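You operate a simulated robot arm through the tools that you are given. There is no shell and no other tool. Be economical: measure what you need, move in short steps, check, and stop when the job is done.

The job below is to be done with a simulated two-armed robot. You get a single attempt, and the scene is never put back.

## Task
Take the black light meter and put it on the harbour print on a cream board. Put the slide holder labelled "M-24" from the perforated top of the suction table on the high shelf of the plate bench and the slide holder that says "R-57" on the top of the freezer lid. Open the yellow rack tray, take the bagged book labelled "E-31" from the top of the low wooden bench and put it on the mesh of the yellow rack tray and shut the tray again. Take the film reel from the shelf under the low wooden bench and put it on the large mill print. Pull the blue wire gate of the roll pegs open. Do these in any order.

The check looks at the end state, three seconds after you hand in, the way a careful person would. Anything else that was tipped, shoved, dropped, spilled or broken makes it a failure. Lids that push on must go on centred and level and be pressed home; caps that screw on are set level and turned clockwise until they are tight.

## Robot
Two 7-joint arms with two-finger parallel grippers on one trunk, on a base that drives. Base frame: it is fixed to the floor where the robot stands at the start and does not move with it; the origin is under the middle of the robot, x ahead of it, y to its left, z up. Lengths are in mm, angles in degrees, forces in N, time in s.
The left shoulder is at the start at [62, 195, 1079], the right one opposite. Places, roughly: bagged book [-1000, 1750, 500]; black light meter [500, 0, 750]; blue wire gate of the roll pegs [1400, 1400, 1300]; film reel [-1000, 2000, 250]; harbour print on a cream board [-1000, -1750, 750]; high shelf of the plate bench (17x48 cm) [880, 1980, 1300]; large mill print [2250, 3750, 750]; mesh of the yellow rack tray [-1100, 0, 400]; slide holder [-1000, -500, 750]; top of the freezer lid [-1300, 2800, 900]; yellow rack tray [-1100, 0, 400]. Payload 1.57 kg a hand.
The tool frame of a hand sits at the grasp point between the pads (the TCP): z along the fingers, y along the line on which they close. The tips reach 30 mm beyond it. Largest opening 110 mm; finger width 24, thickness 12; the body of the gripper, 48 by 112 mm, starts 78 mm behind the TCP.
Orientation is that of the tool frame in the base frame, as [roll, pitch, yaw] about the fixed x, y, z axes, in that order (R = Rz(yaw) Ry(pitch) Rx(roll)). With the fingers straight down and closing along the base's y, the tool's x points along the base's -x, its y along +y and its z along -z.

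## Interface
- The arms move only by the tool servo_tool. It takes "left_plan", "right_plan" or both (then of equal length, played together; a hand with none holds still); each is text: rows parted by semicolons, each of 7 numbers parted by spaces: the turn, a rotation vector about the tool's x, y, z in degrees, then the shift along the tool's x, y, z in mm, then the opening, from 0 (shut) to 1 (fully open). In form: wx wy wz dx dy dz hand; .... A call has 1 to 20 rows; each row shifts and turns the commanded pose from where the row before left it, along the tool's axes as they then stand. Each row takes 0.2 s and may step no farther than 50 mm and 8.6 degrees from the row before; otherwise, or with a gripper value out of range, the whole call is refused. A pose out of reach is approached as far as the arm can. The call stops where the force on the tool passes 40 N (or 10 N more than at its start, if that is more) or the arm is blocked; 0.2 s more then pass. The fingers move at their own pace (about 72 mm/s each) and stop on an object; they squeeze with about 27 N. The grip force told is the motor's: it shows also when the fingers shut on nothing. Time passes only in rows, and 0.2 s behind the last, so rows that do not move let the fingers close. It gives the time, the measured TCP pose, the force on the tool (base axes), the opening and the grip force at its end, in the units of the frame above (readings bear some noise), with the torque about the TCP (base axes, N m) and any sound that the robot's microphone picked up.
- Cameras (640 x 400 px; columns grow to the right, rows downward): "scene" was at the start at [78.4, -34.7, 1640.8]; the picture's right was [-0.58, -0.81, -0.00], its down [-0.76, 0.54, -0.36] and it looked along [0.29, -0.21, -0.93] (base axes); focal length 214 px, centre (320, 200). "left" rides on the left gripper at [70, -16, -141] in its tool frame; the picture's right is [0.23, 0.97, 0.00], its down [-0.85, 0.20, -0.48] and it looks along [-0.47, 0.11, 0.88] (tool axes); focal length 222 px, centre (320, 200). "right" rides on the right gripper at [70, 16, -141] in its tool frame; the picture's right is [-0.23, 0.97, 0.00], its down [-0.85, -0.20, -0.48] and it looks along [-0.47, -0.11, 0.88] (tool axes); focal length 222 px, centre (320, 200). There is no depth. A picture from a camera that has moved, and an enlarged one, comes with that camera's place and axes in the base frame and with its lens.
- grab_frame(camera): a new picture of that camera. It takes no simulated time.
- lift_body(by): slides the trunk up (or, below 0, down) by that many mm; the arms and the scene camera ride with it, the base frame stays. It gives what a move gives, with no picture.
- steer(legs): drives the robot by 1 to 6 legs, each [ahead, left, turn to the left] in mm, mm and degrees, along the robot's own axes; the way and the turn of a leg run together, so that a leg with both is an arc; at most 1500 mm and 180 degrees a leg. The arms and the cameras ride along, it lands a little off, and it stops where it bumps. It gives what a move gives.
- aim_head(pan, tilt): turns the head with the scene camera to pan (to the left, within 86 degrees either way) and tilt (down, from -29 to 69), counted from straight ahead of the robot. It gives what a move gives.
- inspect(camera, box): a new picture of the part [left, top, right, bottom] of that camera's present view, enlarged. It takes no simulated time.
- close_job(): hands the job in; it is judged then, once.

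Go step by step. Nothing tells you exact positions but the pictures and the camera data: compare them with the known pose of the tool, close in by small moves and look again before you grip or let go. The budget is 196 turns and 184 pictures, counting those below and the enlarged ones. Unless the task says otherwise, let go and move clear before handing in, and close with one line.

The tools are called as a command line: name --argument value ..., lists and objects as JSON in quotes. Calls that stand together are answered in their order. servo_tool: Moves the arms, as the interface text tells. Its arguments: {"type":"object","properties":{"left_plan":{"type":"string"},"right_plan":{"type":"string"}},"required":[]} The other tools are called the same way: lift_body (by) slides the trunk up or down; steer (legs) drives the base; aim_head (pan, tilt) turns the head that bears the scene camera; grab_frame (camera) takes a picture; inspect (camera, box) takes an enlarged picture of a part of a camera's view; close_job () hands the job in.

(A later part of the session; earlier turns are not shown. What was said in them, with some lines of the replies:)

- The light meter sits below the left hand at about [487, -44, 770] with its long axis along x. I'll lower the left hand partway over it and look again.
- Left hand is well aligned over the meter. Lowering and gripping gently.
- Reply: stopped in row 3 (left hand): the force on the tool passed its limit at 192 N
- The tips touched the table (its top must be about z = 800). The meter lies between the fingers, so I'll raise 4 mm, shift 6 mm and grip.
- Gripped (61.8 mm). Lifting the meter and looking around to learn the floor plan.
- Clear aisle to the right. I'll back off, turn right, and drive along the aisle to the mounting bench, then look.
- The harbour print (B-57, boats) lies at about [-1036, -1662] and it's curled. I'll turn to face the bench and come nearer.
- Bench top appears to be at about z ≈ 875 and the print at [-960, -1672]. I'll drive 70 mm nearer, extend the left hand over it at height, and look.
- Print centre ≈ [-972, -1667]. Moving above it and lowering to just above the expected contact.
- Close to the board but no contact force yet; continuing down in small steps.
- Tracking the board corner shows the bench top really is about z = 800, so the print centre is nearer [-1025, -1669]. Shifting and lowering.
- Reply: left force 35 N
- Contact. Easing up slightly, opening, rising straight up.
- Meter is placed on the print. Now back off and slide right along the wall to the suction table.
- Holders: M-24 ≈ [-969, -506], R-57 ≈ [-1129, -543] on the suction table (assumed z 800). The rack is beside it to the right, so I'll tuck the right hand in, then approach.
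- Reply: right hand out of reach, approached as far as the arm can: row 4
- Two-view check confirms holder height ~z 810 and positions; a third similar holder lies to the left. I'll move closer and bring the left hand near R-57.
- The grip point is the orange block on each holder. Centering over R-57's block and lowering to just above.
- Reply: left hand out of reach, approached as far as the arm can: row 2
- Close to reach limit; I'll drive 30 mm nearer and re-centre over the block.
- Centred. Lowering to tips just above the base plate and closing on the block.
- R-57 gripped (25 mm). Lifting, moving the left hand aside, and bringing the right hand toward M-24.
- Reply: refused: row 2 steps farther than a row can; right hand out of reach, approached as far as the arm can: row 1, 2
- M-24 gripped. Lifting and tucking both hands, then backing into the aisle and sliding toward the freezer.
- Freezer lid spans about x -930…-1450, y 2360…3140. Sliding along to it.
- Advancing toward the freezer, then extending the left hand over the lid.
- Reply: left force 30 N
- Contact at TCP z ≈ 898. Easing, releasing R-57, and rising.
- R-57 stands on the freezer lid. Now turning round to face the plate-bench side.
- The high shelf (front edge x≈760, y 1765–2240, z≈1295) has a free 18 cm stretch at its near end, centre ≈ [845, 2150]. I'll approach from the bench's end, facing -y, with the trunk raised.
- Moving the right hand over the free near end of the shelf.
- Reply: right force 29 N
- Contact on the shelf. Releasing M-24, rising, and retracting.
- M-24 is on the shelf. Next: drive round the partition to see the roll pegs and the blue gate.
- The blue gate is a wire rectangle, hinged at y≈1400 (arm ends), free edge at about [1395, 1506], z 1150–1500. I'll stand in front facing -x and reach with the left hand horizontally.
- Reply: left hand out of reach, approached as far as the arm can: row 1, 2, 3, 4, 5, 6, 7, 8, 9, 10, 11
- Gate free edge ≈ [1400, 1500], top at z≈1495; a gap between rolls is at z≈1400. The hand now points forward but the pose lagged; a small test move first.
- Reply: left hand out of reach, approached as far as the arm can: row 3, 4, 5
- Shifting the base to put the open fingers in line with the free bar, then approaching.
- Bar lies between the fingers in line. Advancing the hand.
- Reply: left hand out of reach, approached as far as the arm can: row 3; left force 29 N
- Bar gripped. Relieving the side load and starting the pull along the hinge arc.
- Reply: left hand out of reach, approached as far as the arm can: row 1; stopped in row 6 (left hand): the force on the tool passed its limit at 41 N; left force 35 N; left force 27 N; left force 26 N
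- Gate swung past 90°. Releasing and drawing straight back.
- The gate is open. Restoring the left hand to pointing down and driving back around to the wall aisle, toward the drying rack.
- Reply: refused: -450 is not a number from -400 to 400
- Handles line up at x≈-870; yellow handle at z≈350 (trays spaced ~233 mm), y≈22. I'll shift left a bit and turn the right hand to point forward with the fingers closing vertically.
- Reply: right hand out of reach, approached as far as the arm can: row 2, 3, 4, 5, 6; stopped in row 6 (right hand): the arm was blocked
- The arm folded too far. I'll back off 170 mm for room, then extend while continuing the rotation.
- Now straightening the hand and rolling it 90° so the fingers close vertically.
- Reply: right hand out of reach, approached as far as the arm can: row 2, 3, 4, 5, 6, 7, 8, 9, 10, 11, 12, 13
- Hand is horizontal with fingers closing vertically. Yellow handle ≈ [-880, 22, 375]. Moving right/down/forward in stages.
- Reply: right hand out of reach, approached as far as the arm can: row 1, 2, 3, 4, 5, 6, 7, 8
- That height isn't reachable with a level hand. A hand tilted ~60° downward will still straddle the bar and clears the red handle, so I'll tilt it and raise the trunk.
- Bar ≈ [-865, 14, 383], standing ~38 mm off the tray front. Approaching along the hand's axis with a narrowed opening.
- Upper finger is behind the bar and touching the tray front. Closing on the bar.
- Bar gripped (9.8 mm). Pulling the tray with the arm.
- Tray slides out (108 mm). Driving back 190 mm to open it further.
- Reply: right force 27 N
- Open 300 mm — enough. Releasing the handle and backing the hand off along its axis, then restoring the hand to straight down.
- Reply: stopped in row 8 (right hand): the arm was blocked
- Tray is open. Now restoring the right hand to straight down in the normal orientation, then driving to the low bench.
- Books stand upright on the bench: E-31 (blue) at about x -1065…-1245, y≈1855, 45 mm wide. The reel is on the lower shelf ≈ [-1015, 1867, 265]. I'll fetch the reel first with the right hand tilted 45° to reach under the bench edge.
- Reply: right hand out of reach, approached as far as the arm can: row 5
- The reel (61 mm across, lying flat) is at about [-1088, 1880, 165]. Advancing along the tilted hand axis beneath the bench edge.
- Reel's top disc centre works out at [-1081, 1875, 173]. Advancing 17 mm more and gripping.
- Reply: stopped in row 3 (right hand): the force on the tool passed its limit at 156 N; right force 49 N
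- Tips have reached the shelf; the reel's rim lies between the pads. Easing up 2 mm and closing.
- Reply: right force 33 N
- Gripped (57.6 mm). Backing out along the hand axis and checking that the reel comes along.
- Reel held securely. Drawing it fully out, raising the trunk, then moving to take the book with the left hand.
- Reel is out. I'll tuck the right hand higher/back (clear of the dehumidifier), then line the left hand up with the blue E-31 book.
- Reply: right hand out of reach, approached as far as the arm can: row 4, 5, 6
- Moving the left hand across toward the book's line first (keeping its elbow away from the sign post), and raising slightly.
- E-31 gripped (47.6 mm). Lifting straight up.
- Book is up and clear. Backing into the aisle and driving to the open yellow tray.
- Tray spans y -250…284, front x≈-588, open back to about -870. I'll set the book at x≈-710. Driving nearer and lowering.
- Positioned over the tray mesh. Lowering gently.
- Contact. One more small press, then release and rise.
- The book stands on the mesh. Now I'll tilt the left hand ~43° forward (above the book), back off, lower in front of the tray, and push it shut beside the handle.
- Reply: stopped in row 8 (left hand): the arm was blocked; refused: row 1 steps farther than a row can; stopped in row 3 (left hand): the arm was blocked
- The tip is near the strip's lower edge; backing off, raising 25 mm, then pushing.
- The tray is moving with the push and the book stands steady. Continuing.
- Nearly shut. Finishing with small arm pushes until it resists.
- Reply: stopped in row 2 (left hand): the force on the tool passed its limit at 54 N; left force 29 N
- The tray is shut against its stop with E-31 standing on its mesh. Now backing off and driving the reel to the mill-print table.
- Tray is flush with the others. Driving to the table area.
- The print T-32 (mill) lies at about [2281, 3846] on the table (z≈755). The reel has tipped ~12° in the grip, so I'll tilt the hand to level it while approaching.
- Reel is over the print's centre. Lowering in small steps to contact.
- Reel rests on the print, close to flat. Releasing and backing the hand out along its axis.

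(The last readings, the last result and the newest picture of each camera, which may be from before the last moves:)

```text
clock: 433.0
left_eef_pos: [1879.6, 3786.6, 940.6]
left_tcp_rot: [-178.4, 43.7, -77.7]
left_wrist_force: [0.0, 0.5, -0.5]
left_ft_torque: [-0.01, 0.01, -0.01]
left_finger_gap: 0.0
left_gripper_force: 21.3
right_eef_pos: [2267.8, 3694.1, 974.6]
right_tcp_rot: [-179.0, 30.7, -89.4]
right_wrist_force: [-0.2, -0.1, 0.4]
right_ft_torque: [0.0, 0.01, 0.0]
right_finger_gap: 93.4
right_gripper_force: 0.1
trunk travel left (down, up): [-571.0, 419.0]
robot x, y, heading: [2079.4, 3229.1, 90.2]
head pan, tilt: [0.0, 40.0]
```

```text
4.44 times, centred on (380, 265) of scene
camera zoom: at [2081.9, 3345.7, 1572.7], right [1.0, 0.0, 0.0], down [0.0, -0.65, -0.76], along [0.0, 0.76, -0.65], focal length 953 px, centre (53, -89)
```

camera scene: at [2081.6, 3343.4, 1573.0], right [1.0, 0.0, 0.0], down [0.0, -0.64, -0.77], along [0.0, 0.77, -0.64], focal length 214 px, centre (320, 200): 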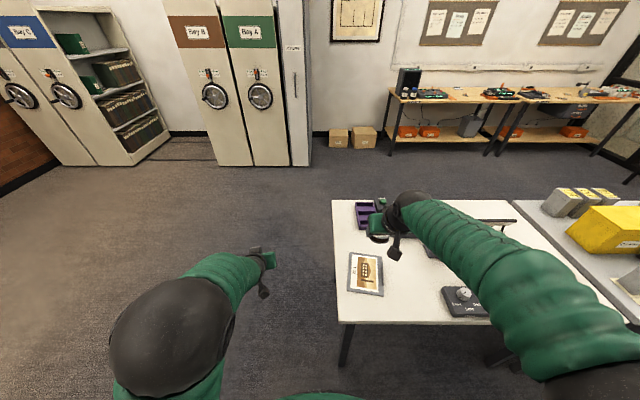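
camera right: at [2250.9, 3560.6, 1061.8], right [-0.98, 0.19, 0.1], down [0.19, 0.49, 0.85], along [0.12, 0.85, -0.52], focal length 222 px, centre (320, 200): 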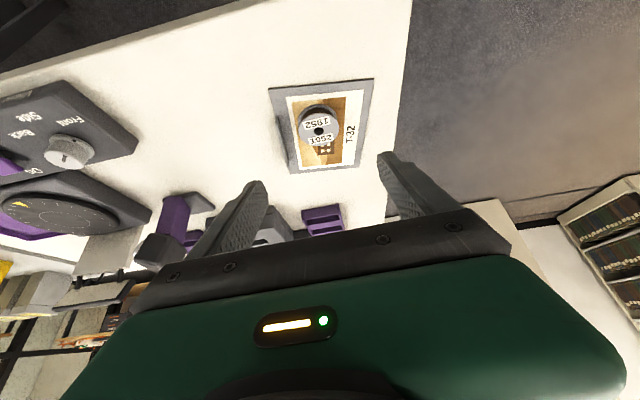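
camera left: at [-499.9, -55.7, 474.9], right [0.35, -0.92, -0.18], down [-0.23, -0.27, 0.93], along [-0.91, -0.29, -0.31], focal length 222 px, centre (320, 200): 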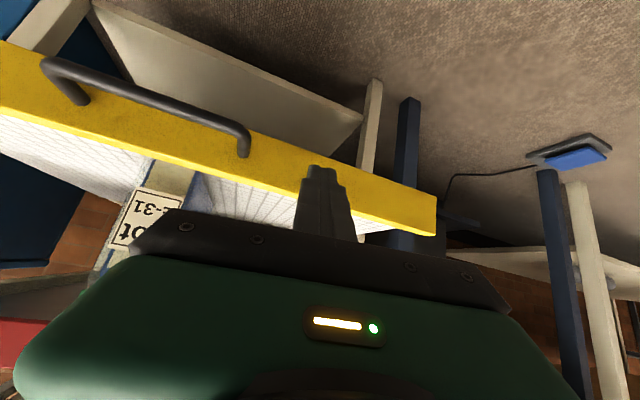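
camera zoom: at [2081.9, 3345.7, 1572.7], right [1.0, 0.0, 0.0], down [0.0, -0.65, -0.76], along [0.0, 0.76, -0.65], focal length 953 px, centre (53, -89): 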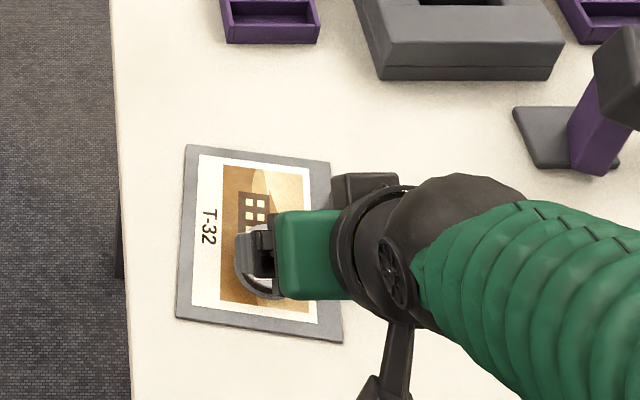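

Reel lies flat on the mill print. Backing clear and taking one last look.

steer --legs '[[-250, 0, 0]]'

grab_frame --camera "scene"

aim_head --pan 86 --tilt 20

grab_frame --camera "scene"

```text
clock: 434.8
left_eef_pos: [1880.3, 3536.4, 940.2]
left_tcp_rot: [-178.4, 43.6, -77.7]
left_wrist_force: [0.1, -0.1, -0.4]
left_ft_torque: [-0.03, -0.02, 0.0]
left_finger_gap: 0.1
left_gripper_force: 21.6
right_eef_pos: [2269.2, 3442.5, 975.2]
right_tcp_rot: [-178.8, 30.8, -89.4]
right_wrist_force: [0.2, -0.2, 0.8]
right_ft_torque: [0.01, -0.01, 0.02]
right_finger_gap: 93.5
right_gripper_force: 0.0
trunk travel left (down, up): [-571.0, 419.0]
robot x, y, heading: [2078.9, 2977.2, 90.0]
head pan, tilt: [0.0, 40.0]
```

```text
23 pictures are left
camera scene: at [2082.1, 3095.8, 1572.8], right [1.0, 0.0, 0.0], down [0.0, -0.64, -0.76], along [0.0, 0.76, -0.64], focal length 214 px, centre (320, 200)
```

scene: 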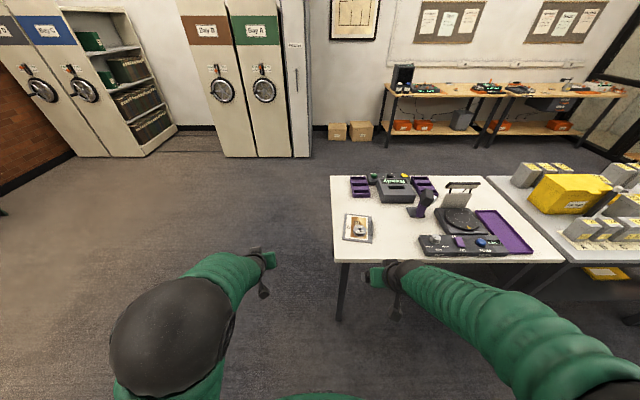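

```text
clock: 436.4
left_eef_pos: [1881.0, 3535.0, 940.4]
left_tcp_rot: [-178.3, 43.8, -77.7]
left_wrist_force: [-0.5, 0.5, 0.1]
left_ft_torque: [0.01, 0.02, -0.01]
left_finger_gap: 0.3
left_gripper_force: 21.4
right_eef_pos: [2268.7, 3440.4, 976.3]
right_tcp_rot: [-178.9, 30.8, -89.3]
right_wrist_force: [0.2, -0.3, 0.6]
right_ft_torque: [0.01, -0.02, -0.02]
right_finger_gap: 93.3
right_gripper_force: 0.0
trunk travel left (down, up): [-571.0, 419.0]
robot x, y, heading: [2082.8, 2975.5, 90.1]
head pan, tilt: [85.9, 20.0]
```

```text
22 pictures are left
camera scene: at [1989.1, 3016.2, 1604.5], right [0.07, 1.0, 0.0], down [0.34, -0.03, -0.94], along [-0.94, 0.07, -0.34], focal length 214 px, centre (320, 200)
```

scene: 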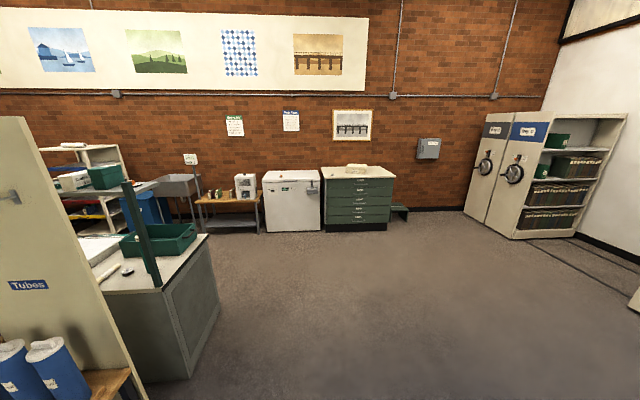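

inspect --camera "scene" --box '[40, 150, 220, 300]'

```text
2.67 times, centred on (130, 225) of scene
camera zoom: at [1989.1, 3016.2, 1604.5], right [0.07, 1.0, 0.0], down [0.34, -0.03, -0.94], along [-0.94, 0.07, -0.34], focal length 572 px, centre (827, 133)
```

zoom: 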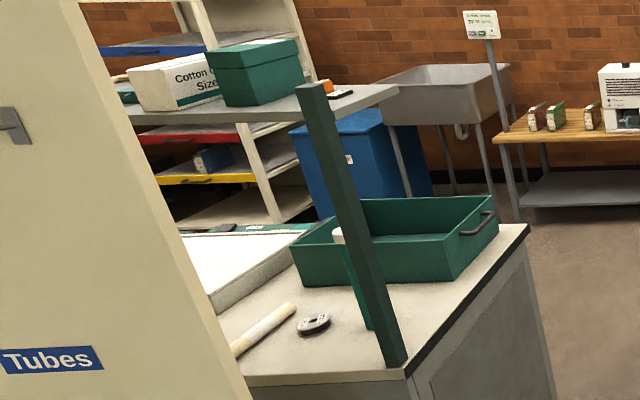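

Everything checks out from here: M-24 is on the high shelf, E-31 stands in the shut tray, and the bench items are undisturbed. Handing in.

close_job

```text
The job is handed in.
```

I finished all the tasks and handed the job in. The meter is on the harbour print, M-24 on the high shelf, and R-57 on the freezer lid. E-31 is in the shut yellow tray, the reel on the mill print labelled T-32, and the blue gate open.
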